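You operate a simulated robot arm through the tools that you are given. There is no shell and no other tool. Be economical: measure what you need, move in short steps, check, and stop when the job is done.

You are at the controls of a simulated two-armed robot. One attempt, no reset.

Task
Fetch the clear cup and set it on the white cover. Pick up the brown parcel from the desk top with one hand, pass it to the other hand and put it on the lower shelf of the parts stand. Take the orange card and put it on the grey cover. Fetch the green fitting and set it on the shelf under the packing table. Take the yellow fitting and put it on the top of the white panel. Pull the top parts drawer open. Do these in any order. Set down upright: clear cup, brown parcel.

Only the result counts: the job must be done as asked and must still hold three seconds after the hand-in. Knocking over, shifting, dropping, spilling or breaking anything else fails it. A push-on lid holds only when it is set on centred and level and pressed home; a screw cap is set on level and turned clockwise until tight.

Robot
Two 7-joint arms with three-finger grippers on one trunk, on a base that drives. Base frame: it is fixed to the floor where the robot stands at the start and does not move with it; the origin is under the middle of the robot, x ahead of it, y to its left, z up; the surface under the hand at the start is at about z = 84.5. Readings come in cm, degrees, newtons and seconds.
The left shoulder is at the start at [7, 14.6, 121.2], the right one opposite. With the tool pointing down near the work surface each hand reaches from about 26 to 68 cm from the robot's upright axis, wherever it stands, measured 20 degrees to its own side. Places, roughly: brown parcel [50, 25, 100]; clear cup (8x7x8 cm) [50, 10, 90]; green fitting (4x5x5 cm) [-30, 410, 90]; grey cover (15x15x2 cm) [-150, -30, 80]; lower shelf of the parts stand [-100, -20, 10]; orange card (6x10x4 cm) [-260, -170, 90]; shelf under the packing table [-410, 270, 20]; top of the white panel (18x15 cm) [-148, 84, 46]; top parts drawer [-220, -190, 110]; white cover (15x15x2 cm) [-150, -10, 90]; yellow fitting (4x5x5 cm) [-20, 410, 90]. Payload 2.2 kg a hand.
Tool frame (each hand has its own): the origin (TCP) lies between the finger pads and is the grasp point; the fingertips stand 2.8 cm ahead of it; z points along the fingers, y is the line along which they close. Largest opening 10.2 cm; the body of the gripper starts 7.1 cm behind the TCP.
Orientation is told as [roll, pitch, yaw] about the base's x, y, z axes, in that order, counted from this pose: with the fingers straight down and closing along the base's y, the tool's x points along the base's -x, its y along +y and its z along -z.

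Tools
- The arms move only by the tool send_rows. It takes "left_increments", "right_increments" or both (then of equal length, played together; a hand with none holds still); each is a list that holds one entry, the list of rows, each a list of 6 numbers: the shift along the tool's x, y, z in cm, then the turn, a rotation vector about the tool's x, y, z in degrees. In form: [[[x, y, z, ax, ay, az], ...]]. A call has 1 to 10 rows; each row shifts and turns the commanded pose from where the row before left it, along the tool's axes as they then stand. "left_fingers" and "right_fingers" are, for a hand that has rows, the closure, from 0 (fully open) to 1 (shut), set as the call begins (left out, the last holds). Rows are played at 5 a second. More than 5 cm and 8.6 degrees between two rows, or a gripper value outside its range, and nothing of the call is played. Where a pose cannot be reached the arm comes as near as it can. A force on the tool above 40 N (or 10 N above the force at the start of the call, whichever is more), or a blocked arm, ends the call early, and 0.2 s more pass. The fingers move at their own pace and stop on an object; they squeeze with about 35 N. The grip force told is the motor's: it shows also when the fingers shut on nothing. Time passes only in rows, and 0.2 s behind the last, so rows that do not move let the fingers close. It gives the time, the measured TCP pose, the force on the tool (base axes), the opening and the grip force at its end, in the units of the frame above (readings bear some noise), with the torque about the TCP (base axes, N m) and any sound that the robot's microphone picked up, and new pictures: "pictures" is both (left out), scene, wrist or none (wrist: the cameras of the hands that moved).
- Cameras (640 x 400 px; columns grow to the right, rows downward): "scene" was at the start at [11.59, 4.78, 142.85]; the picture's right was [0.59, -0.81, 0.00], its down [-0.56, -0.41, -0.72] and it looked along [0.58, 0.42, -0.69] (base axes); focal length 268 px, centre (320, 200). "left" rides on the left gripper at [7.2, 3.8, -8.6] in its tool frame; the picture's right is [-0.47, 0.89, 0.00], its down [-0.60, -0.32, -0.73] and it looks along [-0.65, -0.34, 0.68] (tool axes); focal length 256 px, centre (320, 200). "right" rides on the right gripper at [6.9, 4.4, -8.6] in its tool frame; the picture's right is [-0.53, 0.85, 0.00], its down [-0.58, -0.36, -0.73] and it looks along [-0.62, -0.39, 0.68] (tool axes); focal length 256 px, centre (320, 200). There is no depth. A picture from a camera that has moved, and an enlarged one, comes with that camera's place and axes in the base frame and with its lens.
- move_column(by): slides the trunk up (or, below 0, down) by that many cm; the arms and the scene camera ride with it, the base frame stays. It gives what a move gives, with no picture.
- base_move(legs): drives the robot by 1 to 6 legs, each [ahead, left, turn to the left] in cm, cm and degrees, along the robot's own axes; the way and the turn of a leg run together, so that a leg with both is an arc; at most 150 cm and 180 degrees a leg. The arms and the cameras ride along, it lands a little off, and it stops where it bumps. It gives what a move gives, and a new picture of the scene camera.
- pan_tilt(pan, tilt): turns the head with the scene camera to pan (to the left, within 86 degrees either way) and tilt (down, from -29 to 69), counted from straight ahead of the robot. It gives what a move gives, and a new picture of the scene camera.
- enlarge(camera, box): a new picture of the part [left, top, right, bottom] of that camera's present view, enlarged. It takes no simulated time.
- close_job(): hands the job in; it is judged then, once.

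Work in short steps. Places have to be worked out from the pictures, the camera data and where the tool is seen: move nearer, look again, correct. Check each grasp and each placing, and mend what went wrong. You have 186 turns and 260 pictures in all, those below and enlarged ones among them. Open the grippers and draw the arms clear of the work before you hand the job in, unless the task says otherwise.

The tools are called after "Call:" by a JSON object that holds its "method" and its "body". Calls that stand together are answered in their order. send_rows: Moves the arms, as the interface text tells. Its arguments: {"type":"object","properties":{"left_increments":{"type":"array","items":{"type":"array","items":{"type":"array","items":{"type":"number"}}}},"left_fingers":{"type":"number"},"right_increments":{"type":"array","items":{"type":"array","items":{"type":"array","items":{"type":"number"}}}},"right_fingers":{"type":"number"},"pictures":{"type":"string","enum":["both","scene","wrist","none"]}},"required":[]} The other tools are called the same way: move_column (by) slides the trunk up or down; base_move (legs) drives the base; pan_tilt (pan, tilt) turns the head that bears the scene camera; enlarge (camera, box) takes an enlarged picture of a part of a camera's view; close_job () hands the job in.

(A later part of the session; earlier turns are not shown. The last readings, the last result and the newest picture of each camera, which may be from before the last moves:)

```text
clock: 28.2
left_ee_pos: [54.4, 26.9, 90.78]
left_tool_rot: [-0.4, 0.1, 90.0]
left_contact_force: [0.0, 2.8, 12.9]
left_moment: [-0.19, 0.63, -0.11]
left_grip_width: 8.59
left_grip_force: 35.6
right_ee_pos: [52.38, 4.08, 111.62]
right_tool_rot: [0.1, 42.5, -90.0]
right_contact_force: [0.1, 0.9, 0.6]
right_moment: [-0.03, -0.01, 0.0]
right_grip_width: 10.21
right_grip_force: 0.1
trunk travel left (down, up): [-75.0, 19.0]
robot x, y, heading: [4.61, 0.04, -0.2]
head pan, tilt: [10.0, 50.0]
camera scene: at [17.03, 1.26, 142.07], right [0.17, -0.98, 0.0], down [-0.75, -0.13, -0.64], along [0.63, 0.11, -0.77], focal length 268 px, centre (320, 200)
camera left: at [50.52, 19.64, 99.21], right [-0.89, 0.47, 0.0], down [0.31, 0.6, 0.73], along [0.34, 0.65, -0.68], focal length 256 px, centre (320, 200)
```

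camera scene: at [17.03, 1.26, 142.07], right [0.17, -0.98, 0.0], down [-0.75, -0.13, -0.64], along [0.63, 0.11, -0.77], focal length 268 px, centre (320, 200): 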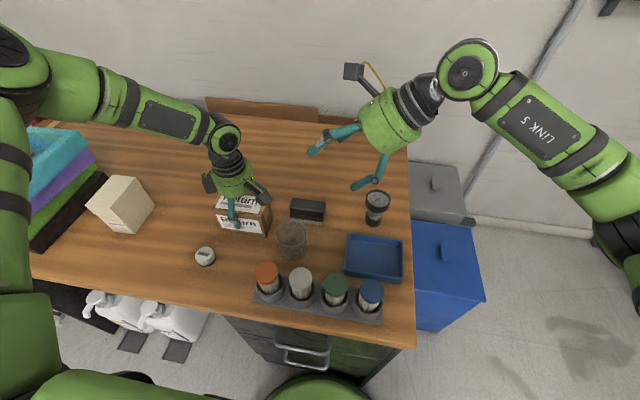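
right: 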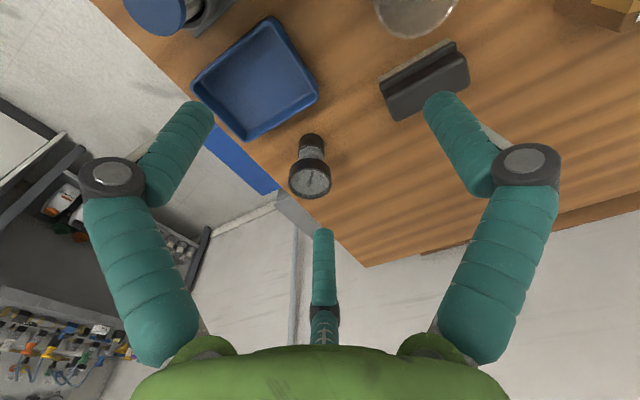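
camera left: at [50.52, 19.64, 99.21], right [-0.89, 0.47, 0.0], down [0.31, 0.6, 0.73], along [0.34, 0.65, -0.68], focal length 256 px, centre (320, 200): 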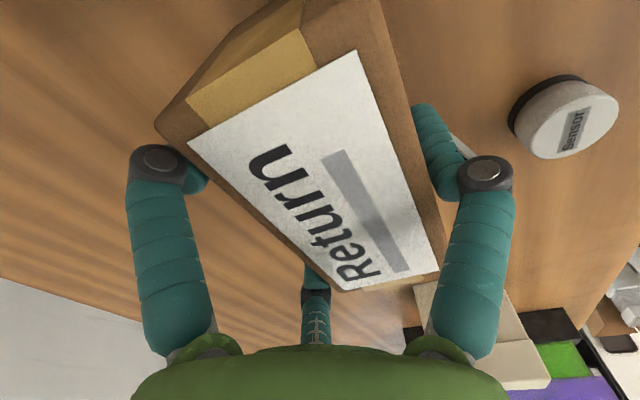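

The parcel is set down at about [53.1, 26.5], aligned. I release, raise and shift left, then tilt the left hand 45° pointing right-down.

Call:
{"method": "send_rows", "body": {"left_increments": [[[0, 0, 0, 0, 0, 0], [0, 0, 0, 0, 0, 0], [0, 0, -3, 0, 0, 0], [0, 0, -5, 0, 0, 0], [0, 0, -5, 0, 0, 0], [-4, 0, 0, 0, 0, 0], [-4, 0, 0, 0, 0, 0], [0, 0, 0, 0, 7.5, 0], [0, 0, 0, 0, 7.5, 0], [0, 0, 0, 0, 7.5, 0]]], "left_fingers": 0, "pictures": "none"}}

Call:
{"method": "send_rows", "body": {"left_increments": [[[0, 0, 0, 0, 7.5, 0], [0, 0, 0, 0, 7.5, 0], [0, 0, 0, 0, 7.5, 0]]], "pictures": "both"}}

Call:
{"method": "enlarge", "body": {"camera": "scene", "box": [170, 120, 330, 240]}}

```text
clock: 30.4
left_ee_pos: [54.43, 35.15, 103.47]
left_tool_rot: [0.0, 22.7, 89.9]
left_contact_force: [-0.5, 0.4, -0.1]
left_moment: [-0.01, 0.0, 0.0]
left_grip_width: 10.2
left_grip_force: 0.0
right_ee_pos: [52.48, 4.17, 111.59]
right_tool_rot: [-0.1, 42.4, -90.2]
right_contact_force: [-0.3, 0.2, -0.8]
right_moment: [0.0, 0.0, 0.0]
right_grip_width: 10.22
right_grip_force: 0.0
trunk travel left (down, up): [-75.0, 19.0]
robot x, y, heading: [4.63, 0.36, -0.1]
head pan, tilt: [10.0, 50.0]
```

```text
clock: 31.2
left_ee_pos: [54.5, 35.07, 103.48]
left_tool_rot: [-0.1, 45.1, 89.9]
left_contact_force: [-0.4, 0.8, 0.3]
left_moment: [-0.01, 0.0, 0.01]
left_grip_width: 10.2
left_grip_force: 0.1
right_ee_pos: [52.54, 3.95, 111.51]
right_tool_rot: [-0.2, 42.5, -90.1]
right_contact_force: [0.8, -0.3, -0.1]
right_moment: [0.0, 0.02, -0.03]
right_grip_width: 10.19
right_grip_force: 0.1
trunk travel left (down, up): [-75.0, 19.0]
robot x, y, heading: [4.8, -0.02, 0.0]
head pan, tilt: [10.0, 50.0]
camera scene: at [17.24, 1.3, 142.02], right [0.17, -0.98, 0.0], down [-0.75, -0.13, -0.64], along [0.63, 0.11, -0.77], focal length 268 px, centre (320, 200)
camera left: at [50.62, 36.03, 114.6], right [-0.88, 0.33, -0.33], down [0.32, 0.94, 0.09], along [0.34, -0.03, -0.94], focal length 256 px, centre (320, 200)
```

scene: 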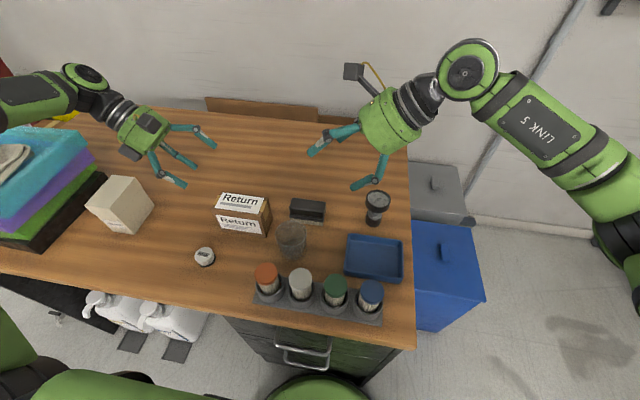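
left: 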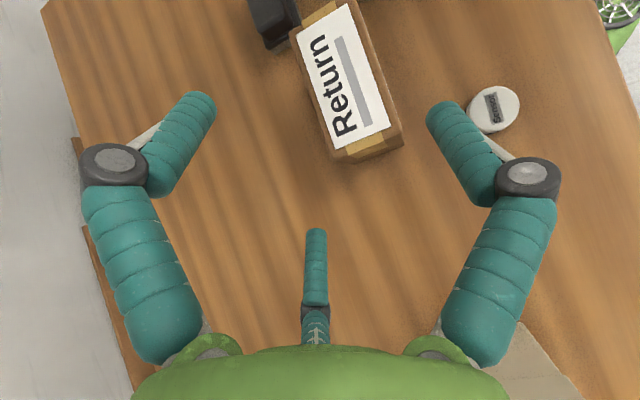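

```text
3.33 times, centred on (250, 180) of scene
camera zoom: at [17.24, 1.3, 142.02], right [0.17, -0.98, 0.0], down [-0.75, -0.13, -0.64], along [0.63, 0.11, -0.77], focal length 892 px, centre (553, 267)
```

zoom: 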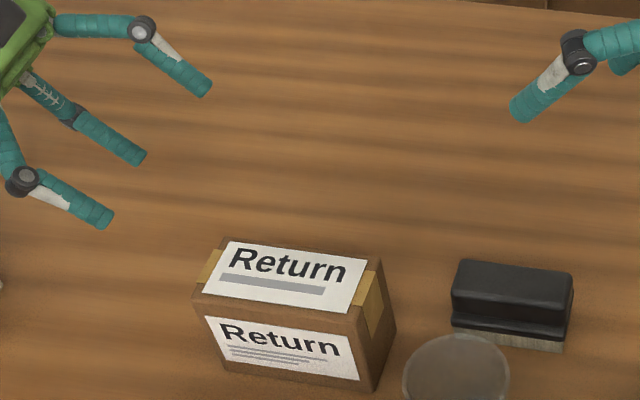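

The parcel measures x 50.0–56.0, y 21.1–31.7. I approach along the 45° line so the tips stop 1 cm short of its centre, then close.

Call:
{"method": "send_rows", "body": {"left_increments": [[[-2.1, -0.1, 2.3, 0, 0, 0], [-2.1, 0, 2.3, 0, 0, 0], [0, 0, 3, 0, 0, 0], [0, 0, 3, 0, 0, 0], [0, 0, 2, 0, 0, 0]]], "pictures": "none"}}

Call:
{"method": "enlarge", "body": {"camera": "scene", "box": [150, 120, 310, 240]}}

Call:
{"method": "enlarge", "body": {"camera": "left", "box": [0, 0, 640, 400]}}

```text
clock: 32.4
left_ee_pos: [50.8, 28.42, 94.61]
left_tool_rot: [-0.1, 44.8, 90.0]
left_contact_force: [-0.4, 1.3, -0.2]
left_moment: [0.04, 0.02, 0.02]
left_grip_width: 10.21
left_grip_force: 0.0
left hand out of reach, approached as far as the arm can: row 2, 3, 4, 5
right_ee_pos: [52.45, 4.16, 111.62]
right_tool_rot: [0.0, 42.6, -90.1]
right_contact_force: [0.1, 0.3, 0.0]
right_moment: [-0.01, -0.02, 0.02]
right_grip_width: 10.19
right_grip_force: 0.0
trunk travel left (down, up): [-75.0, 19.0]
robot x, y, heading: [4.65, 0.12, -0.1]
head pan, tilt: [10.0, 50.0]
```

```text
3.33 times, centred on (230, 180) of scene
camera zoom: at [17.16, 1.28, 142.02], right [0.17, -0.98, 0.0], down [-0.75, -0.13, -0.64], along [0.63, 0.11, -0.77], focal length 892 px, centre (620, 267)
```

zoom: 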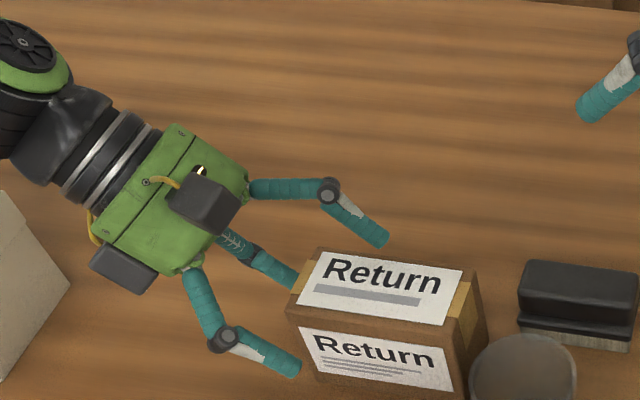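

```text
1.00 times, centred on (320, 200) of left (not enlarged: the box is as wide or as high as the picture)
camera zoom: at [46.95, 29.3, 105.7], right [-0.89, 0.33, -0.33], down [0.32, 0.94, 0.09], along [0.34, -0.02, -0.94], focal length 256 px, centre (320, 200)
```

zoom: 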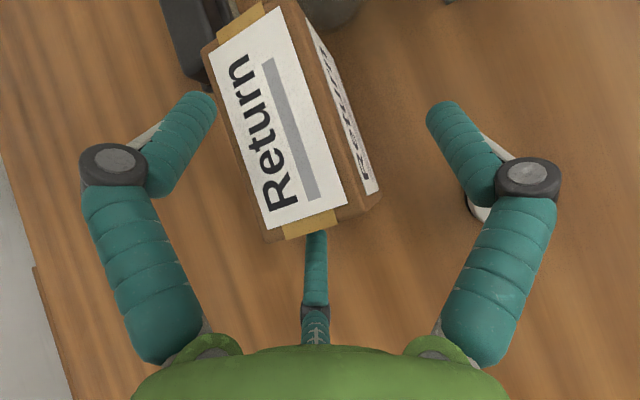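

The left arm ran out of reach at this tilt with no contact. I back off, raise both hands, and will lower the trunk to gain reach.

Call:
{"method": "send_rows", "body": {"left_increments": [[[0, 0, -4, 0, 0, 0], [0, 0, -4, 0, 0, 0], [0, 0, -4, 0, 0, 0], [3, 0, -3, 0, 0, 0], [3, 0, -3, 0, 0, 0]]], "right_increments": [[[3.4, 0, -3.4, 0, 0, 0], [3.4, 0, -3.4, 0, 0, 0], [3.4, 0, -3.4, 0, 0, 0], [0, 0, 0, 0, 0, 0], [0, 0, 0, 0, 0, 0]]], "pictures": "none"}}

Call:
{"method": "move_column", "body": {"by": -14}}

Call:
{"method": "pan_tilt", "body": {"pan": 15, "tilt": 45}}

```text
clock: 33.6
left_ee_pos: [50.94, 36.57, 111.81]
left_tool_rot: [0.0, 45.0, 90.1]
left_contact_force: [-0.6, 0.5, 0.4]
left_moment: [0.0, 0.01, -0.07]
left_grip_width: 10.18
left_grip_force: 0.1
right_ee_pos: [52.58, 4.58, 126.31]
right_tool_rot: [-0.1, 42.5, -90.1]
right_contact_force: [0.1, -0.1, 0.7]
right_moment: [0.04, 0.01, 0.0]
right_grip_width: 10.22
right_grip_force: 0.2
trunk travel left (down, up): [-75.0, 19.0]
robot x, y, heading: [4.64, -0.27, 0.1]
head pan, tilt: [10.0, 50.0]
```

```text
clock: 35.3
left_ee_pos: [51.09, 36.88, 97.68]
left_tool_rot: [-0.1, 45.0, 89.9]
left_contact_force: [1.5, -0.9, 0.5]
left_moment: [0.01, -0.01, 0.0]
left_grip_width: 10.22
left_grip_force: 0.1
right_ee_pos: [52.56, 4.62, 112.25]
right_tool_rot: [0.0, 42.5, -90.1]
right_contact_force: [-0.3, 0.3, -0.6]
right_moment: [0.01, -0.03, 0.0]
right_grip_width: 10.21
right_grip_force: 0.1
trunk travel left (down, up): [-61.0, 33.0]
robot x, y, heading: [4.61, 0.42, 0.3]
head pan, tilt: [10.0, 50.0]
```

```text
clock: 35.9
left_ee_pos: [50.97, 36.82, 97.68]
left_tool_rot: [0.0, 45.1, 89.9]
left_contact_force: [-0.8, 0.3, 0.0]
left_moment: [-0.03, 0.01, 0.0]
left_grip_width: 10.21
left_grip_force: 0.0
right_ee_pos: [52.7, 4.76, 112.26]
right_tool_rot: [-0.1, 42.5, -90.2]
right_contact_force: [0.2, -0.3, 0.9]
right_moment: [0.0, -0.02, -0.05]
right_grip_width: 10.21
right_grip_force: 0.1
trunk travel left (down, up): [-61.0, 33.0]
robot x, y, heading: [4.71, 0.4, -0.1]
head pan, tilt: [15.0, 45.0]
camera scene: at [17.47, 2.04, 128.71], right [0.26, -0.97, 0.0], down [-0.68, -0.18, -0.71], along [0.68, 0.18, -0.71], focal length 268 px, centre (320, 200)
```

scene: 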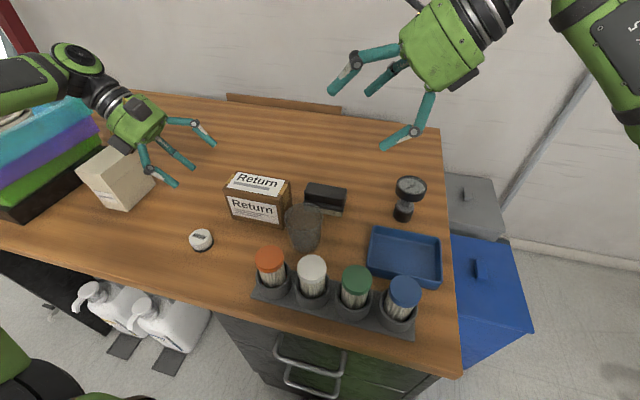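

Now I shift to the far side and line up on the approach line, checking reach.

Call:
{"method": "send_rows", "body": {"left_increments": [[[0.7, -1.8, 0.7, 0, 0, 0], [0.7, -1.8, 0.7, 0, 0, 0]]], "pictures": "none"}}

Call:
{"method": "send_rows", "body": {"left_increments": [[[0, 0, 2, 0, 0, 0], [0, 0, 2, 0, 0, 0]]], "pictures": "both"}}

```text
clock: 36.5
left_ee_pos: [54.64, 34.86, 97.62]
left_tool_rot: [0.0, 45.1, 89.9]
left_contact_force: [0.3, 0.7, 0.1]
left_moment: [0.0, 0.05, -0.01]
left_grip_width: 10.21
left_grip_force: 0.0
right_ee_pos: [52.61, 4.66, 112.21]
right_tool_rot: [-0.1, 42.4, -90.1]
right_contact_force: [0.6, 0.4, 0.1]
right_moment: [0.02, 0.01, 0.02]
right_grip_width: 10.19
right_grip_force: 0.1
trunk travel left (down, up): [-61.0, 33.0]
robot x, y, heading: [4.96, -0.16, -0.1]
head pan, tilt: [15.0, 45.0]
```

```text
clock: 37.1
left_ee_pos: [54.49, 32.09, 94.71]
left_tool_rot: [-0.1, 45.1, 90.0]
left_contact_force: [0.4, -0.3, -0.2]
left_moment: [-0.04, -0.04, 0.03]
left_grip_width: 10.18
left_grip_force: 0.0
right_ee_pos: [52.6, 4.73, 112.3]
right_tool_rot: [-0.1, 42.6, -90.1]
right_contact_force: [-0.8, -0.3, -0.7]
right_moment: [0.01, -0.04, 0.0]
right_grip_width: 10.19
right_grip_force: 0.0
trunk travel left (down, up): [-61.0, 33.0]
robot x, y, heading: [4.54, 0.34, 0.0]
head pan, tilt: [15.0, 45.0]
camera scene: at [17.49, 2.04, 128.71], right [0.26, -0.97, 0.0], down [-0.68, -0.18, -0.71], along [0.68, 0.18, -0.71], focal length 268 px, centre (320, 200)
camera left: at [50.85, 32.93, 105.83], right [-0.89, 0.33, -0.33], down [0.32, 0.94, 0.09], along [0.34, -0.02, -0.94], focal length 256 px, centre (320, 200)
```

scene: 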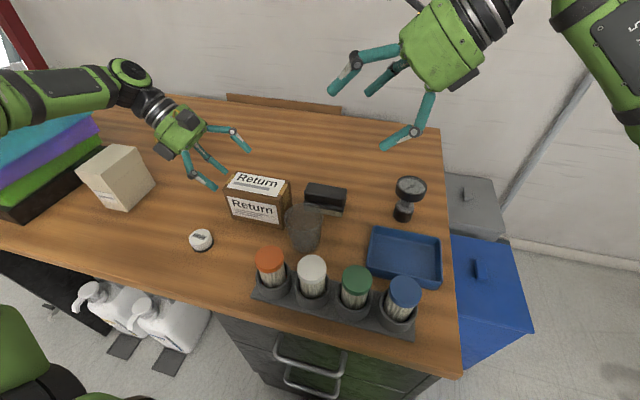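
left: 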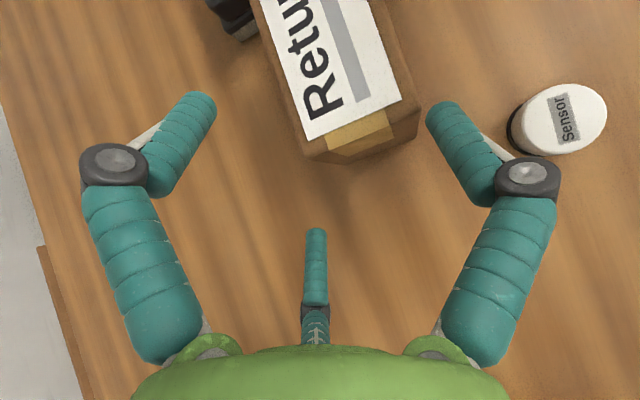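

I check whether the parcel moved during the failed approach.

Call:
{"method": "enlarge", "body": {"camera": "scene", "box": [170, 120, 330, 240]}}

Call:
{"method": "enlarge", "body": {"camera": "left", "box": [200, 0, 440, 170]}}

```text
3.33 times, centred on (250, 180) of scene
camera zoom: at [17.49, 2.04, 128.71], right [0.26, -0.97, 0.0], down [-0.68, -0.18, -0.71], along [0.68, 0.18, -0.71], focal length 892 px, centre (553, 267)
```

zoom: 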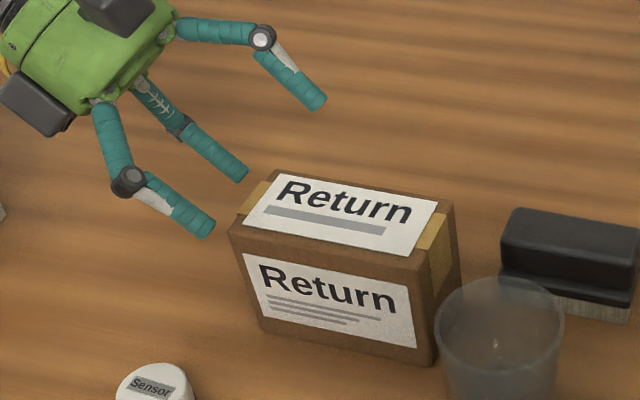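

```text
2.35 times, centred on (320, 85) of left
camera zoom: at [50.85, 32.93, 105.83], right [-0.89, 0.33, -0.33], down [0.32, 0.94, 0.09], along [0.34, -0.02, -0.94], focal length 602 px, centre (320, 471)
```

zoom: 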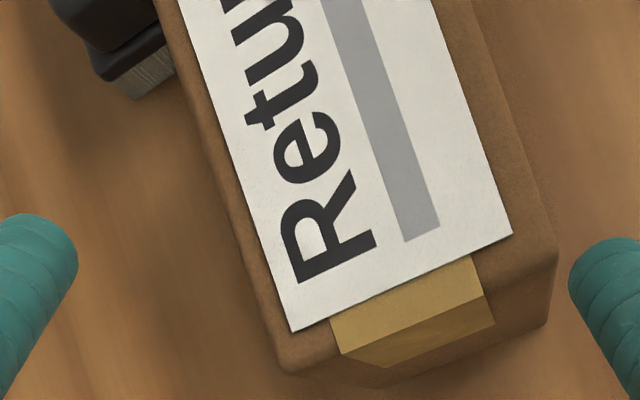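

The parcel was shifted about 2 cm right: it now spans x 49.6–55.5, y 18.5–30.2. I correct the line and finish the approach.

Call:
{"method": "send_rows", "body": {"left_increments": [[[1.3, 0.3, 0, 0, 0, 0], [0, 0, 2.5, 0, 0, 0], [0, 0, 2.2, 0, 0, 0], [0, 0, 1, 0, 0, 0]]], "pictures": "both"}}

Call:
{"method": "enlarge", "body": {"camera": "scene", "box": [170, 120, 330, 240]}}

```text
clock: 38.1
left_ee_pos: [54.25, 27.0, 91.78]
left_tool_rot: [0.0, 45.0, 89.9]
left_contact_force: [-0.2, 0.0, 0.0]
left_moment: [0.01, -0.03, -0.01]
left_grip_width: 10.2
left_grip_force: 0.0
right_ee_pos: [52.47, 4.67, 112.23]
right_tool_rot: [-0.1, 42.4, -90.2]
right_contact_force: [0.4, 0.1, 0.1]
right_moment: [0.04, -0.01, 0.0]
right_grip_width: 10.21
right_grip_force: 0.1
trunk travel left (down, up): [-61.0, 33.0]
robot x, y, heading: [4.91, -0.09, -0.0]
head pan, tilt: [15.0, 45.0]
camera scene: at [17.47, 2.04, 128.71], right [0.26, -0.97, 0.0], down [-0.68, -0.18, -0.71], along [0.68, 0.18, -0.71], focal length 268 px, centre (320, 200)
camera left: at [50.42, 27.92, 102.89], right [-0.89, 0.33, -0.33], down [0.32, 0.94, 0.09], along [0.34, -0.02, -0.94], focal length 256 px, centre (320, 200)
```

scene: 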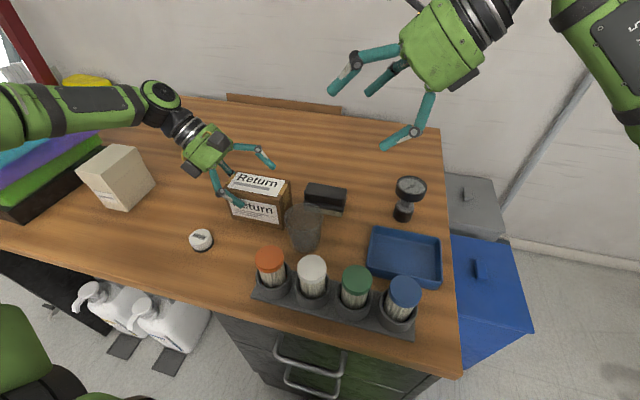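
left: 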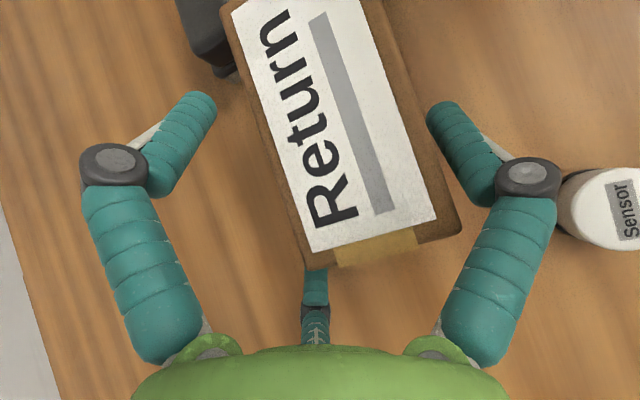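

```text
3.33 times, centred on (250, 180) of scene
camera zoom: at [17.47, 2.04, 128.71], right [0.26, -0.97, 0.0], down [-0.68, -0.18, -0.71], along [0.68, 0.18, -0.71], focal length 892 px, centre (553, 267)
```

zoom: 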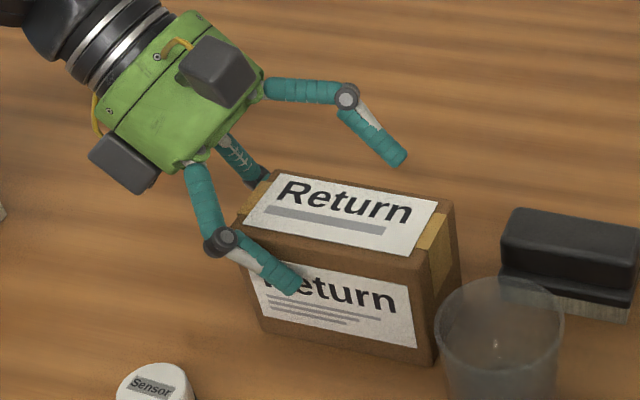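

Aligned on the faces. I shift slightly down the perpendicular so the upper finger bites deeper, then close and lift slowly.

Call:
{"method": "send_rows", "body": {"left_increments": [[[-0.7, 0, 0.3, 0, 0, 0], [0, 0, 0, 0, 0, 0]]], "pictures": "none"}}

Call:
{"method": "send_rows", "body": {"left_increments": [[[0, 0, 0, 0, 0, 0], [0, 0, 0, 0, 0, 0], [0, 0, 0, 0, 0, 0], [0, 0, 0, 0, 0, 0]]], "left_fingers": 1, "pictures": "wrist"}}

Call:
{"method": "send_rows", "body": {"left_increments": [[[0.3, 0, -0.3, 0, 0, 0], [0.3, 0, -0.3, 0, 0, 0], [0.4, 0, -0.4, 0, 0, 0], [0.5, 0, -0.5, 0, 0, 0]]], "pictures": "both"}}

Call:
{"method": "enlarge", "body": {"camera": "scene", "box": [170, 120, 330, 240]}}

```text
clock: 38.7
left_ee_pos: [54.25, 27.32, 91.03]
left_tool_rot: [-0.1, 44.9, 89.8]
left_contact_force: [0.4, 0.1, -0.2]
left_moment: [-0.02, 0.02, -0.02]
left_grip_width: 10.21
left_grip_force: 0.1
right_ee_pos: [52.49, 4.71, 112.18]
right_tool_rot: [0.0, 42.5, -90.1]
right_contact_force: [0.5, 0.1, 0.8]
right_moment: [0.01, 0.01, -0.01]
right_grip_width: 10.2
right_grip_force: 0.0
trunk travel left (down, up): [-61.0, 33.0]
robot x, y, heading: [4.46, -0.15, -0.1]
head pan, tilt: [15.0, 45.0]
```

```text
clock: 39.7
left_ee_pos: [54.17, 27.44, 91.13]
left_tool_rot: [-0.1, 45.0, 89.8]
left_contact_force: [-0.6, 1.4, 2.8]
left_moment: [-0.18, -0.13, -0.12]
left_grip_width: 8.65
left_grip_force: 34.8
right_ee_pos: [52.46, 4.61, 112.28]
right_tool_rot: [0.1, 42.5, -90.1]
right_contact_force: [0.3, -0.2, 0.2]
right_moment: [-0.01, -0.02, 0.0]
right_grip_width: 10.18
right_grip_force: 0.0
trunk travel left (down, up): [-61.0, 33.0]
robot x, y, heading: [4.89, 0.11, 0.0]
head pan, tilt: [15.0, 45.0]
camera left: at [50.43, 28.26, 102.17], right [-0.88, 0.33, -0.33], down [0.32, 0.94, 0.09], along [0.34, -0.03, -0.94], focal length 256 px, centre (320, 200)
```

left: 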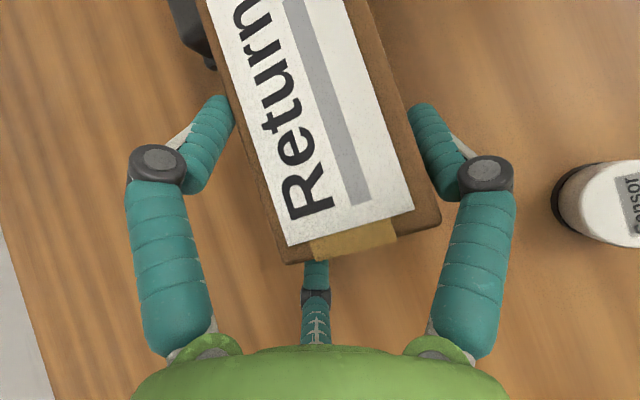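

```text
clock: 40.7
left_ee_pos: [54.3, 27.44, 93.2]
left_tool_rot: [0.0, 45.0, 90.0]
left_contact_force: [0.3, 0.6, -2.6]
left_moment: [0.1, -0.04, -0.02]
left_grip_width: 8.63
left_grip_force: 35.1
right_ee_pos: [52.61, 4.58, 112.25]
right_tool_rot: [-0.1, 42.6, -90.1]
right_contact_force: [0.2, -0.1, 0.1]
right_moment: [-0.01, 0.0, -0.01]
right_grip_width: 10.19
right_grip_force: 0.0
trunk travel left (down, up): [-61.0, 33.0]
robot x, y, heading: [4.53, 0.04, -0.0]
head pan, tilt: [15.0, 45.0]
camera scene: at [17.49, 2.06, 128.71], right [0.26, -0.97, 0.0], down [-0.68, -0.18, -0.71], along [0.68, 0.18, -0.71], focal length 268 px, centre (320, 200)
camera left: at [50.48, 28.33, 104.29], right [-0.89, 0.33, -0.33], down [0.32, 0.94, 0.09], along [0.34, -0.02, -0.94], focal length 256 px, centre (320, 200)
```

scene: 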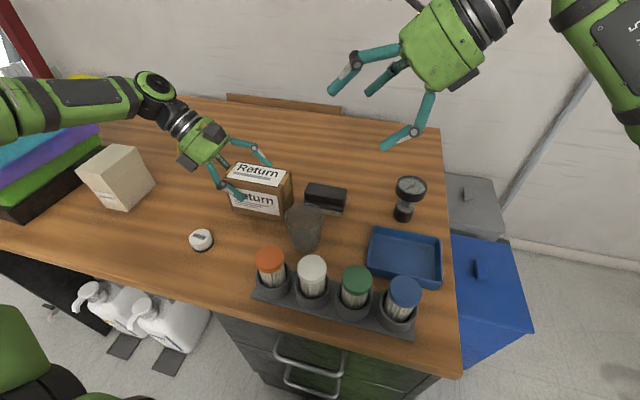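
left: 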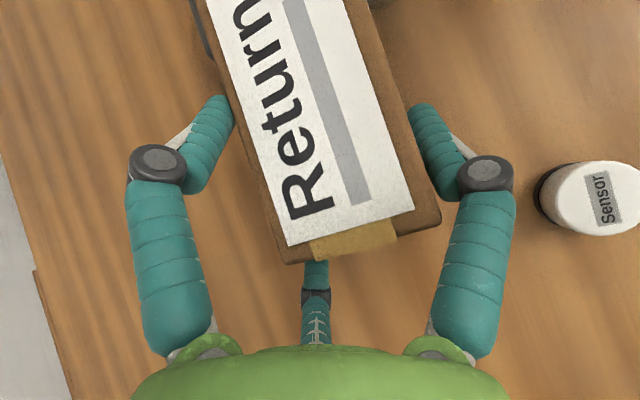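

```text
3.33 times, centred on (250, 180) of scene
camera zoom: at [17.49, 2.06, 128.71], right [0.26, -0.97, 0.0], down [-0.68, -0.18, -0.71], along [0.68, 0.18, -0.71], focal length 892 px, centre (553, 267)
```

zoom: 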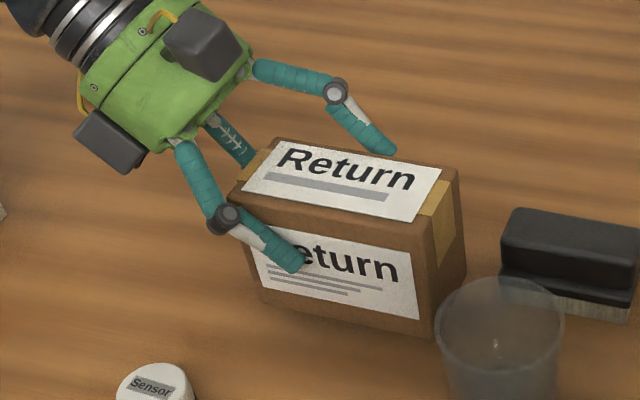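

The parcel holds at 45° (−2.6 N weight). I raise it and bring it to the middle in front, while the right hand goes to its mirrored pre-grasp place.

Call:
{"method": "send_rows", "body": {"left_increments": [[[1.4, 0, -1.4, 0, 0, 0], [2.4, 0, -2.4, 0, 0, 0], [2.4, 0, -2.4, 0, 0, 0], [2.4, 0, -2.4, 0, 0, 0], [1.75, 1.4, 1.75, 0, 0, 0], [1.75, 1.4, 1.75, 0, 0, 0], [1.75, 1.4, 1.75, 0, 0, 0], [1.75, 1.4, 1.75, 0, 0, 0], [1.75, 1.3, 1.75, 0, 0, 0]]], "right_increments": [[[-0.48, -2.05, -0.48, 0, 2.5, 0], [-0.48, -2.05, -0.48, 0, 0, 0], [-0.48, -2.05, -0.48, 0, 0, 0], [-0.48, -2.05, -0.48, 0, 0, 0], [0, 0, 0, 0, 0, 0], [0, 0, 0, 0, 0, 0], [0, 0, 0, 0, 0, 0], [0, 0, 0, 0, 0, 0], [0, 0, 0, 0, 0, 0]]], "pictures": "both"}}

```text
clock: 42.7
left_ee_pos: [47.17, 14.78, 105.32]
left_tool_rot: [0.0, 45.0, 90.1]
left_contact_force: [0.3, -0.1, -2.4]
left_moment: [0.12, -0.01, 0.0]
left_grip_width: 8.59
left_grip_force: 34.9
right_ee_pos: [44.29, 1.93, 112.3]
right_tool_rot: [-0.2, 45.0, -90.1]
right_contact_force: [1.0, -0.4, -0.7]
right_moment: [0.01, 0.0, 0.01]
right_grip_width: 10.22
right_grip_force: 0.0
trunk travel left (down, up): [-61.0, 33.0]
robot x, y, heading: [4.46, 0.2, -0.3]
head pan, tilt: [15.0, 45.0]
camera scene: at [17.47, 1.95, 128.72], right [0.26, -0.97, 0.0], down [-0.68, -0.18, -0.71], along [0.68, 0.18, -0.71], focal length 268 px, centre (320, 200)
camera right: at [48.77, 0.81, 123.2], right [0.84, -0.38, -0.38], down [-0.37, -0.92, 0.11], along [-0.39, 0.05, -0.92], focal length 256 px, centre (320, 200)
camera left: at [43.48, 15.8, 116.41], right [-0.89, 0.33, -0.33], down [0.32, 0.94, 0.09], along [0.34, -0.02, -0.94], focal length 256 px, centre (320, 200)
```

scene: 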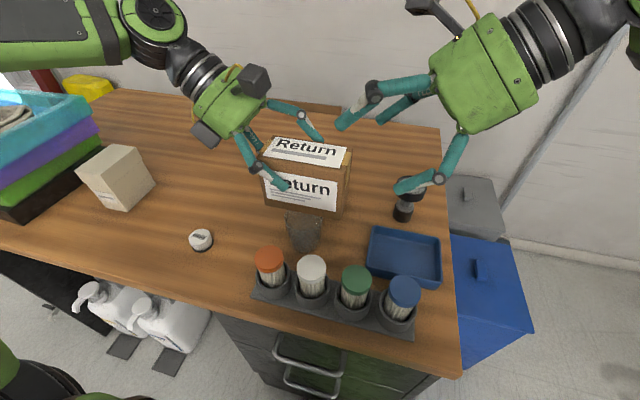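
right: 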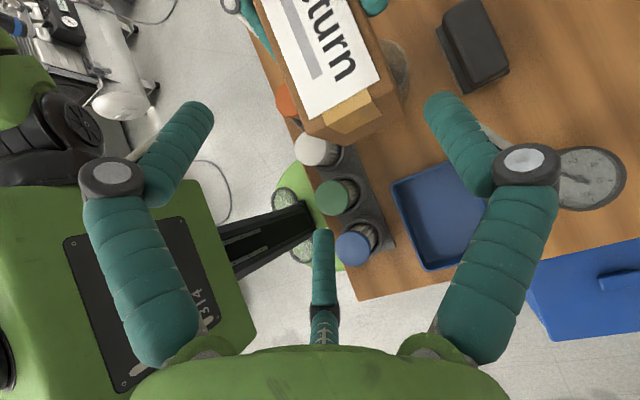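
left: 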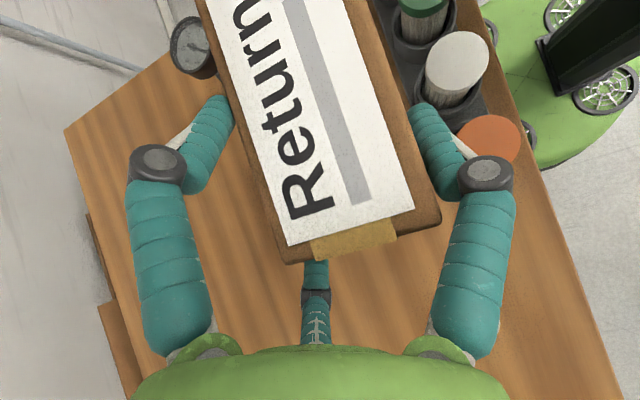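

The parcel's right end is at x 42.8–48.7, y 6.1, exactly as predicted, so I bring the right hand in along its 45° line.

Call:
{"method": "send_rows", "body": {"right_increments": [[[0, 0, 2.5, 0, 0, 0], [0, 0, 2.5, 0, 0, 0], [0, 0, 2, 0, 0, 0], [0, 0, 1.5, 0, 0, 0], [0, 0, 1.4, 0, 0, 0]]], "pictures": "both"}}

Call:
{"method": "enlarge", "body": {"camera": "scene", "box": [220, 70, 420, 220]}}

```text
clock: 43.9
left_ee_pos: [47.27, 14.86, 105.27]
left_tool_rot: [0.0, 45.0, 90.0]
left_contact_force: [-0.2, 0.4, -1.5]
left_moment: [0.03, -0.04, -0.02]
left_grip_width: 8.62
left_grip_force: 34.8
right_ee_pos: [44.29, 9.08, 105.2]
right_tool_rot: [-0.1, 44.8, -90.1]
right_contact_force: [-0.2, 0.3, -0.7]
right_moment: [0.02, -0.04, -0.01]
right_grip_width: 10.21
right_grip_force: 0.0
trunk travel left (down, up): [-61.0, 33.0]
robot x, y, heading: [4.9, 0.23, -0.1]
head pan, tilt: [15.0, 45.0]
camera scene: at [17.52, 2.09, 128.71], right [0.26, -0.97, 0.0], down [-0.68, -0.18, -0.71], along [0.68, 0.18, -0.71], focal length 268 px, centre (320, 200)
camera right: at [48.75, 7.88, 116.18], right [0.84, -0.38, -0.38], down [-0.37, -0.92, 0.11], along [-0.39, 0.04, -0.92], focal length 256 px, centre (320, 200)
```

scene: 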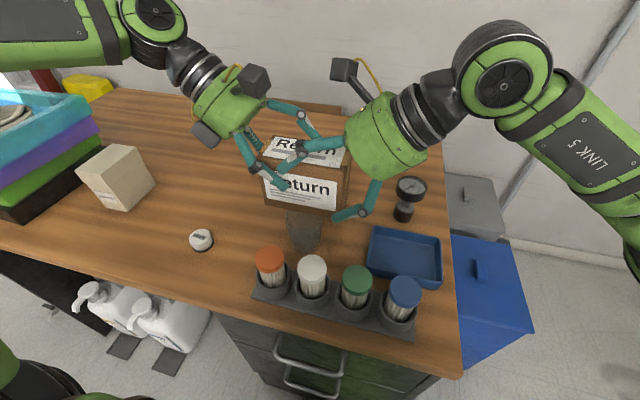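
right: 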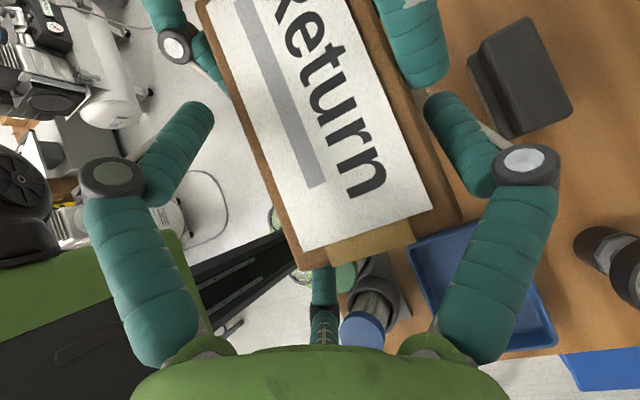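

```text
2.67 times, centred on (320, 145) of scene
camera zoom: at [17.52, 2.09, 128.71], right [0.26, -0.97, 0.0], down [-0.68, -0.18, -0.71], along [0.68, 0.18, -0.71], focal length 713 px, centre (320, 347)
```

zoom: 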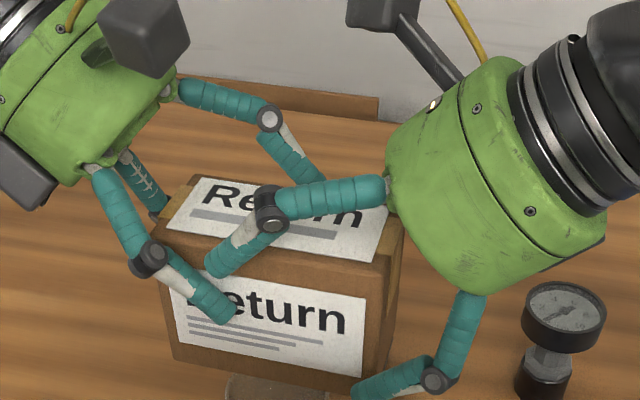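

No contact and the fingers interleave as planned. Closing the right hand while the left still holds.

Call:
{"method": "send_rows", "body": {"right_increments": [[[0, 0, 0, 0, 0, 0], [0, 0, 0, 0, 0, 0], [0, 0, 0, 0, 0, 0], [0, 0, 0, 0, 0, 0]]], "right_fingers": 1, "pictures": "wrist"}}

Call:
{"method": "enlarge", "body": {"camera": "scene", "box": [220, 70, 420, 220]}}

```text
clock: 44.9
left_ee_pos: [47.16, 14.95, 105.15]
left_tool_rot: [0.5, 44.9, 89.9]
left_contact_force: [-20.1, 11.3, -9.2]
left_moment: [0.67, -0.86, -0.34]
left_grip_width: 8.6
left_grip_force: 35.1
right_ee_pos: [44.57, 8.93, 105.3]
right_tool_rot: [0.1, 45.0, -90.4]
right_contact_force: [20.2, -10.0, 6.3]
right_moment: [-0.17, 0.61, -1.11]
right_grip_width: 8.62
right_grip_force: 35.4
trunk travel left (down, up): [-61.0, 33.0]
robot x, y, heading: [4.57, -0.12, -0.2]
head pan, tilt: [15.0, 45.0]
camera right: at [48.94, 7.73, 116.26], right [0.84, -0.38, -0.38], down [-0.37, -0.92, 0.11], along [-0.39, 0.05, -0.92], focal length 256 px, centre (320, 200)
```

right: 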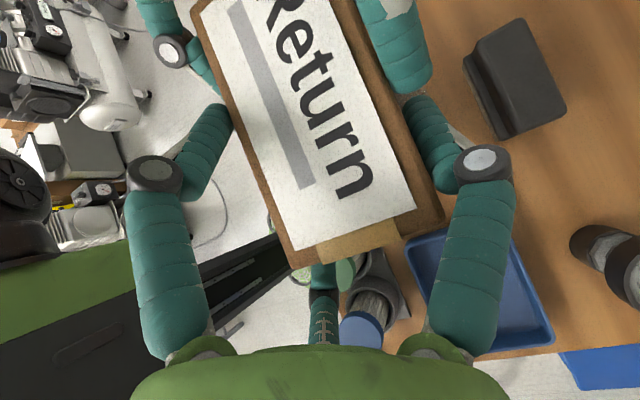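

```text
2.67 times, centred on (320, 145) of scene
camera zoom: at [17.5, 2.06, 128.71], right [0.26, -0.97, 0.0], down [-0.68, -0.18, -0.71], along [0.68, 0.18, -0.71], focal length 713 px, centre (320, 347)
```

zoom: 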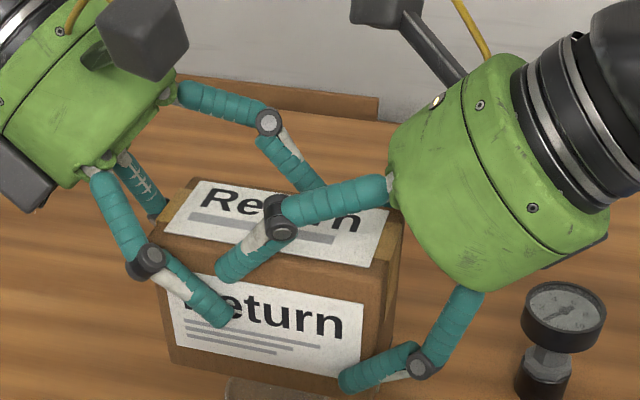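

Both hands hold at 8.6 cm. The left hand now opens and withdraws along its own axis.

Call:
{"method": "send_rows", "body": {"left_increments": [[[0, 0, 0, 0, 0, 0], [0, 0, 0, 0, 0, 0]]], "left_fingers": 0, "pictures": "none"}}

Call:
{"method": "send_rows", "body": {"left_increments": [[[0, 0, -1, 0, 0, 0], [0, 0, -2, 0, 0, 0], [0, 0, -4, 0, 0, 0], [0, 0, -4, 0, 0, 0], [0, 0, -4, 0, 0, 0]]], "pictures": "scene"}}

```text
clock: 45.5
left_ee_pos: [47.39, 15.08, 105.51]
left_tool_rot: [-0.1, 45.1, 90.1]
left_contact_force: [-5.2, -1.7, 1.1]
left_moment: [-0.05, 0.08, 0.01]
left_grip_width: 10.22
left_grip_force: 0.1
right_ee_pos: [44.18, 9.01, 105.24]
right_tool_rot: [-0.3, 44.7, -90.0]
right_contact_force: [4.4, 2.1, -0.6]
right_moment: [-0.05, -0.04, -0.26]
right_grip_width: 8.6
right_grip_force: 35.1
trunk travel left (down, up): [-61.0, 33.0]
robot x, y, heading: [4.57, -0.08, 0.2]
head pan, tilt: [15.0, 45.0]
```

```text
clock: 46.7
left_ee_pos: [47.46, 25.83, 115.89]
left_tool_rot: [-0.1, 45.0, 90.0]
left_contact_force: [0.6, 1.9, 0.5]
left_moment: [0.02, 0.03, -0.01]
left_grip_width: 10.2
left_grip_force: 0.0
right_ee_pos: [44.22, 8.99, 105.25]
right_tool_rot: [-0.1, 44.9, -90.0]
right_contact_force: [0.1, 0.5, -1.2]
right_moment: [-0.06, 0.03, -0.01]
right_grip_width: 8.59
right_grip_force: 34.4
trunk travel left (down, up): [-61.0, 33.0]
robot x, y, heading: [4.67, -0.11, 0.1]
head pan, tilt: [15.0, 45.0]
camera scene: at [17.48, 2.11, 128.71], right [0.26, -0.97, 0.0], down [-0.68, -0.18, -0.71], along [0.68, 0.18, -0.71], focal length 268 px, centre (320, 200)
```

scene: 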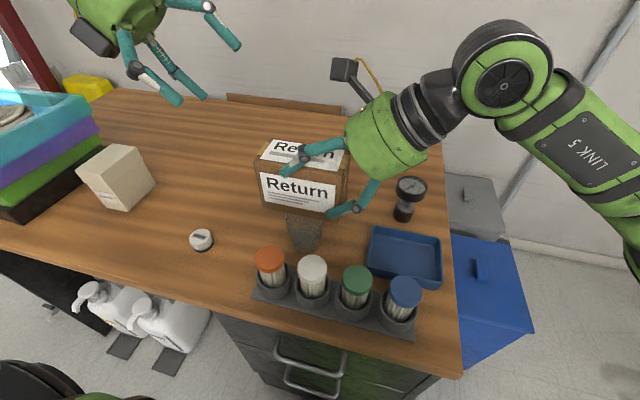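

The pass is done: the right hand alone holds the parcel. The right hand draws back with it while the left hand returns to vertical for the cup.

Call:
{"method": "send_rows", "body": {"left_increments": [[[0, 0, 0, 0, -7.5, 0], [0, 0, 0, 0, -7.5, 0], [0, 0, 0, 0, -7.5, 0], [0, 0, 0, 0, -7.5, 0], [0, 0, 0, 0, -7.5, 0], [0, 0, 0, 0, -7.5, 0]]], "right_increments": [[[1, 0, -1, 0, 0, 0], [0, 0, -3, 0, 0, 0], [-1, 0, -3, 0, 0, 0], [-1.5, 0, -3, 0, 0, 0], [-1.5, 0, -3, 0, 0, 0], [-1.5, 0, -3, 0, 0, 0]]], "pictures": "none"}}

Call:
{"method": "send_rows", "body": {"left_increments": [[[0, 0, 0, 0, 0, 8.5], [0, 0, 0, 0, 0, 8.5], [0, 0, 0, 0, 0, 8.5], [0, 0, 0, 0, 0, 8.5], [0, 0, 0, 0, 0, 8.5], [0, 0, 0, 0, 0, 8.5], [0, 0, 0, 0, 0, 8.5], [0, 0, 3, 0, 0, 0], [0, 0, 3, 0, 0, 0]]], "pictures": "both"}}

Call:
{"method": "enlarge", "body": {"camera": "scene", "box": [240, 160, 400, 280]}}

```text
clock: 48.1
left_ee_pos: [47.52, 25.47, 115.99]
left_tool_rot: [0.1, -0.3, 90.0]
left_contact_force: [-0.5, -0.4, 0.8]
left_moment: [0.02, 0.01, -0.06]
left_grip_width: 10.17
left_grip_force: 0.0
right_ee_pos: [44.29, -5.74, 113.41]
right_tool_rot: [-0.1, 45.0, -90.1]
right_contact_force: [-0.2, 0.0, -2.7]
right_moment: [-0.03, 0.05, -0.01]
right_grip_width: 8.62
right_grip_force: 34.7
trunk travel left (down, up): [-61.0, 33.0]
robot x, y, heading: [4.55, 0.16, 0.0]
head pan, tilt: [15.0, 45.0]
```

```text
clock: 50.1
left_ee_pos: [47.35, 25.79, 109.94]
left_tool_rot: [0.0, 0.0, 30.4]
left_contact_force: [0.2, -0.7, -0.7]
left_moment: [0.03, -0.03, 0.07]
left_grip_width: 10.17
left_grip_force: 0.1
right_ee_pos: [44.4, -5.38, 113.37]
right_tool_rot: [-0.1, 44.9, -90.2]
right_contact_force: [-0.8, -0.2, -2.5]
right_moment: [-0.05, 0.06, -0.03]
right_grip_width: 8.59
right_grip_force: 34.3
trunk travel left (down, up): [-61.0, 33.0]
robot x, y, heading: [4.52, -0.18, 0.0]
head pan, tilt: [15.0, 45.0]
camera scene: at [17.54, 2.09, 128.71], right [0.26, -0.97, 0.0], down [-0.68, -0.18, -0.71], along [0.68, 0.18, -0.71], focal length 268 px, centre (320, 200)
camera left: at [39.21, 25.33, 118.42], right [-0.05, 1.0, 0.0], down [0.68, 0.03, 0.73], along [0.73, 0.03, -0.68], focal length 256 px, centre (320, 200)
```

scene: 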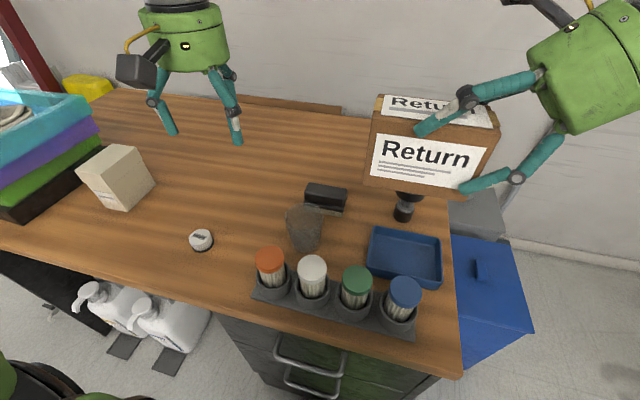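
left: 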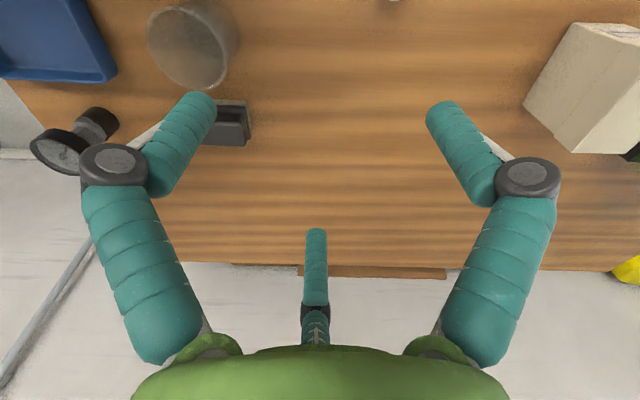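

```text
3.33 times, centred on (320, 220) of scene
camera zoom: at [17.54, 2.09, 128.71], right [0.26, -0.97, 0.0], down [-0.68, -0.18, -0.71], along [0.68, 0.18, -0.71], focal length 892 px, centre (320, 133)
```

zoom: 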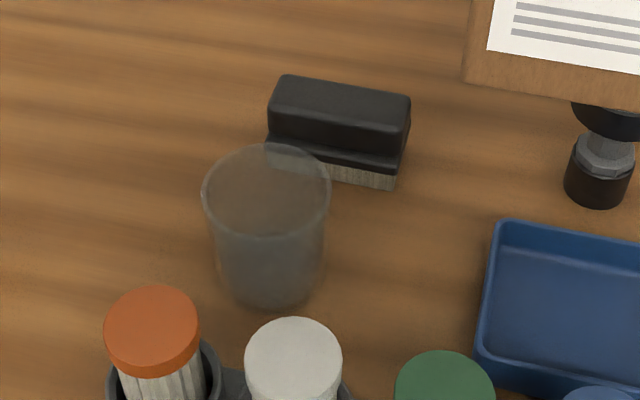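

The cup is at about [47.2, 13.2]. I move above it and check from the wrist camera.

Call:
{"method": "send_rows", "body": {"left_increments": [[[2.17, -3.6, 0, 0, 0, 0], [2.17, -3.6, 0, 0, 0, 0], [2.17, -3.6, 0, 0, 0, 0], [0, 0, 4, 0, 0, 0], [0, 0, 4, 0, 0, 0], [0, 0, 3.5, 0, 0, 0]]], "pictures": "both"}}

```text
clock: 51.5
left_ee_pos: [47.51, 13.17, 98.51]
left_tool_rot: [0.0, 0.1, 30.5]
left_contact_force: [0.4, -0.2, 1.0]
left_moment: [0.03, 0.0, -0.02]
left_grip_width: 10.19
left_grip_force: 0.0
right_ee_pos: [44.51, -5.51, 113.3]
right_tool_rot: [-0.2, 45.1, -90.2]
right_contact_force: [0.2, 0.4, -2.2]
right_moment: [-0.09, 0.04, 0.02]
right_grip_width: 8.58
right_grip_force: 34.9
trunk travel left (down, up): [-61.0, 33.0]
robot x, y, heading: [4.41, 0.06, 0.4]
head pan, tilt: [15.0, 45.0]
camera scene: at [17.62, 2.06, 128.7], right [0.26, -0.97, 0.0], down [-0.68, -0.18, -0.71], along [0.68, 0.18, -0.71], focal length 268 px, centre (320, 200)
camera left: at [39.33, 12.74, 107.01], right [-0.05, 1.0, 0.0], down [0.68, 0.03, 0.73], along [0.73, 0.04, -0.68], focal length 256 px, centre (320, 200)
```

scene: 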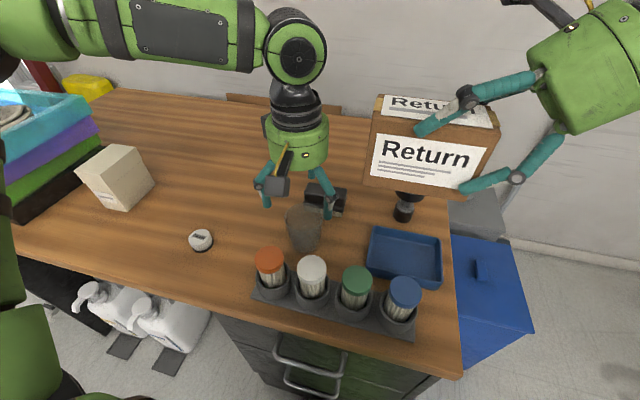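
left: 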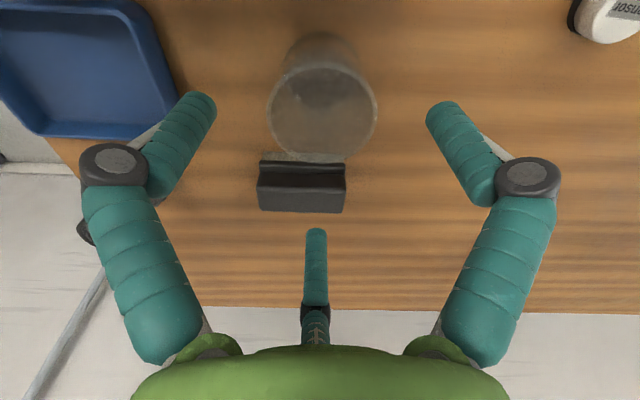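

The cup rim is at [47.0, 13.4]; small correction, descend to z≈90.7 and close.

Call:
{"method": "send_rows", "body": {"left_increments": [[[0.33, 0.42, 0, 0, 0, 0], [0, 0, 3, 0, 0, 0], [0, 0, 3, 0, 0, 0], [0, 0, 1.8, 0, 0, 0]]], "pictures": "none"}}

Call:
{"method": "send_rows", "body": {"left_increments": [[[0, 0, 0, 0, 0, 0], [0, 0, 0, 0, 0, 0], [0, 0, 0, 0, 0, 0]]], "left_fingers": 1, "pictures": "wrist"}}

Call:
{"method": "send_rows", "body": {"left_increments": [[[0, 0, -0.5, 0, 0, 0], [0, 0, -0.7, 0, 0, 0], [0, 0, -1, 0, 0, 0], [0, 0, -2, 0, 0, 0]]], "pictures": "both"}}

```text
clock: 52.5
left_ee_pos: [46.69, 13.15, 90.58]
left_tool_rot: [0.0, 0.0, 30.5]
left_contact_force: [-0.8, 0.5, -0.9]
left_moment: [0.01, 0.0, 0.0]
left_grip_width: 10.18
left_grip_force: 0.0
right_ee_pos: [44.41, -5.4, 113.42]
right_tool_rot: [-0.1, 45.0, -90.1]
right_contact_force: [0.1, 0.6, -2.4]
right_moment: [-0.06, 0.02, 0.02]
right_grip_width: 8.59
right_grip_force: 34.5
trunk travel left (down, up): [-61.0, 33.0]
robot x, y, heading: [4.93, 0.14, 0.1]
head pan, tilt: [15.0, 45.0]
```

```text
clock: 53.3
left_ee_pos: [46.68, 13.07, 90.68]
left_tool_rot: [-0.1, -0.1, 30.5]
left_contact_force: [3.2, 0.0, 7.0]
left_moment: [-0.08, -0.15, 0.06]
left_grip_width: 6.64
left_grip_force: 34.0
right_ee_pos: [44.39, -5.44, 113.53]
right_tool_rot: [-0.1, 45.0, -90.1]
right_contact_force: [-0.2, 0.1, -2.3]
right_moment: [-0.06, 0.03, -0.02]
right_grip_width: 8.63
right_grip_force: 35.2
trunk travel left (down, up): [-61.0, 33.0]
robot x, y, heading: [4.89, -0.11, 0.1]
head pan, tilt: [15.0, 45.0]
camera left: at [38.56, 12.65, 99.12], right [-0.05, 1.0, 0.0], down [0.68, 0.03, 0.73], along [0.73, 0.04, -0.68], focal length 256 px, centre (320, 200)
```

left: 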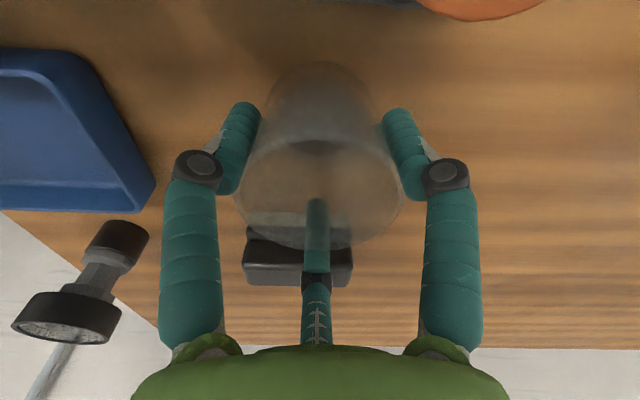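

```text
clock: 54.3
left_ee_pos: [46.81, 13.22, 94.88]
left_tool_rot: [0.0, 0.0, 30.5]
left_contact_force: [0.4, -0.3, 0.0]
left_moment: [0.0, 0.02, -0.03]
left_grip_width: 6.68
left_grip_force: 34.6
right_ee_pos: [44.42, -5.56, 113.53]
right_tool_rot: [-0.1, 44.9, -90.1]
right_contact_force: [-0.9, 0.8, -1.4]
right_moment: [-0.09, 0.02, 0.01]
right_grip_width: 8.62
right_grip_force: 35.2
trunk travel left (down, up): [-61.0, 33.0]
robot x, y, heading: [4.47, 0.06, 0.2]
head pan, tilt: [15.0, 45.0]
camera scene: at [17.44, 2.03, 128.71], right [0.26, -0.97, 0.0], down [-0.68, -0.18, -0.71], along [0.68, 0.18, -0.71], focal length 268 px, centre (320, 200)
camera left: at [38.64, 12.83, 103.37], right [-0.05, 1.0, 0.0], down [0.68, 0.03, 0.73], along [0.73, 0.04, -0.68], focal length 256 px, centre (320, 200)
```

scene: 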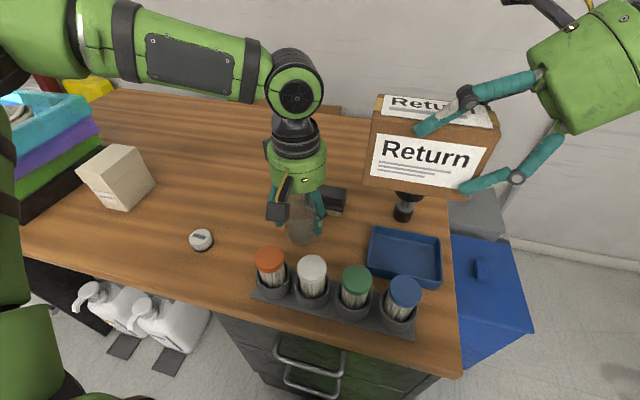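
left: 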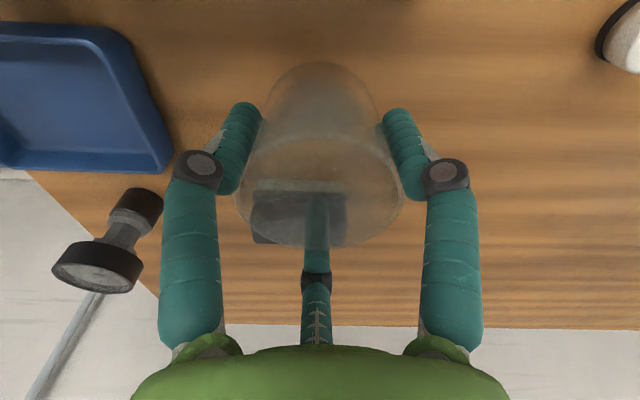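

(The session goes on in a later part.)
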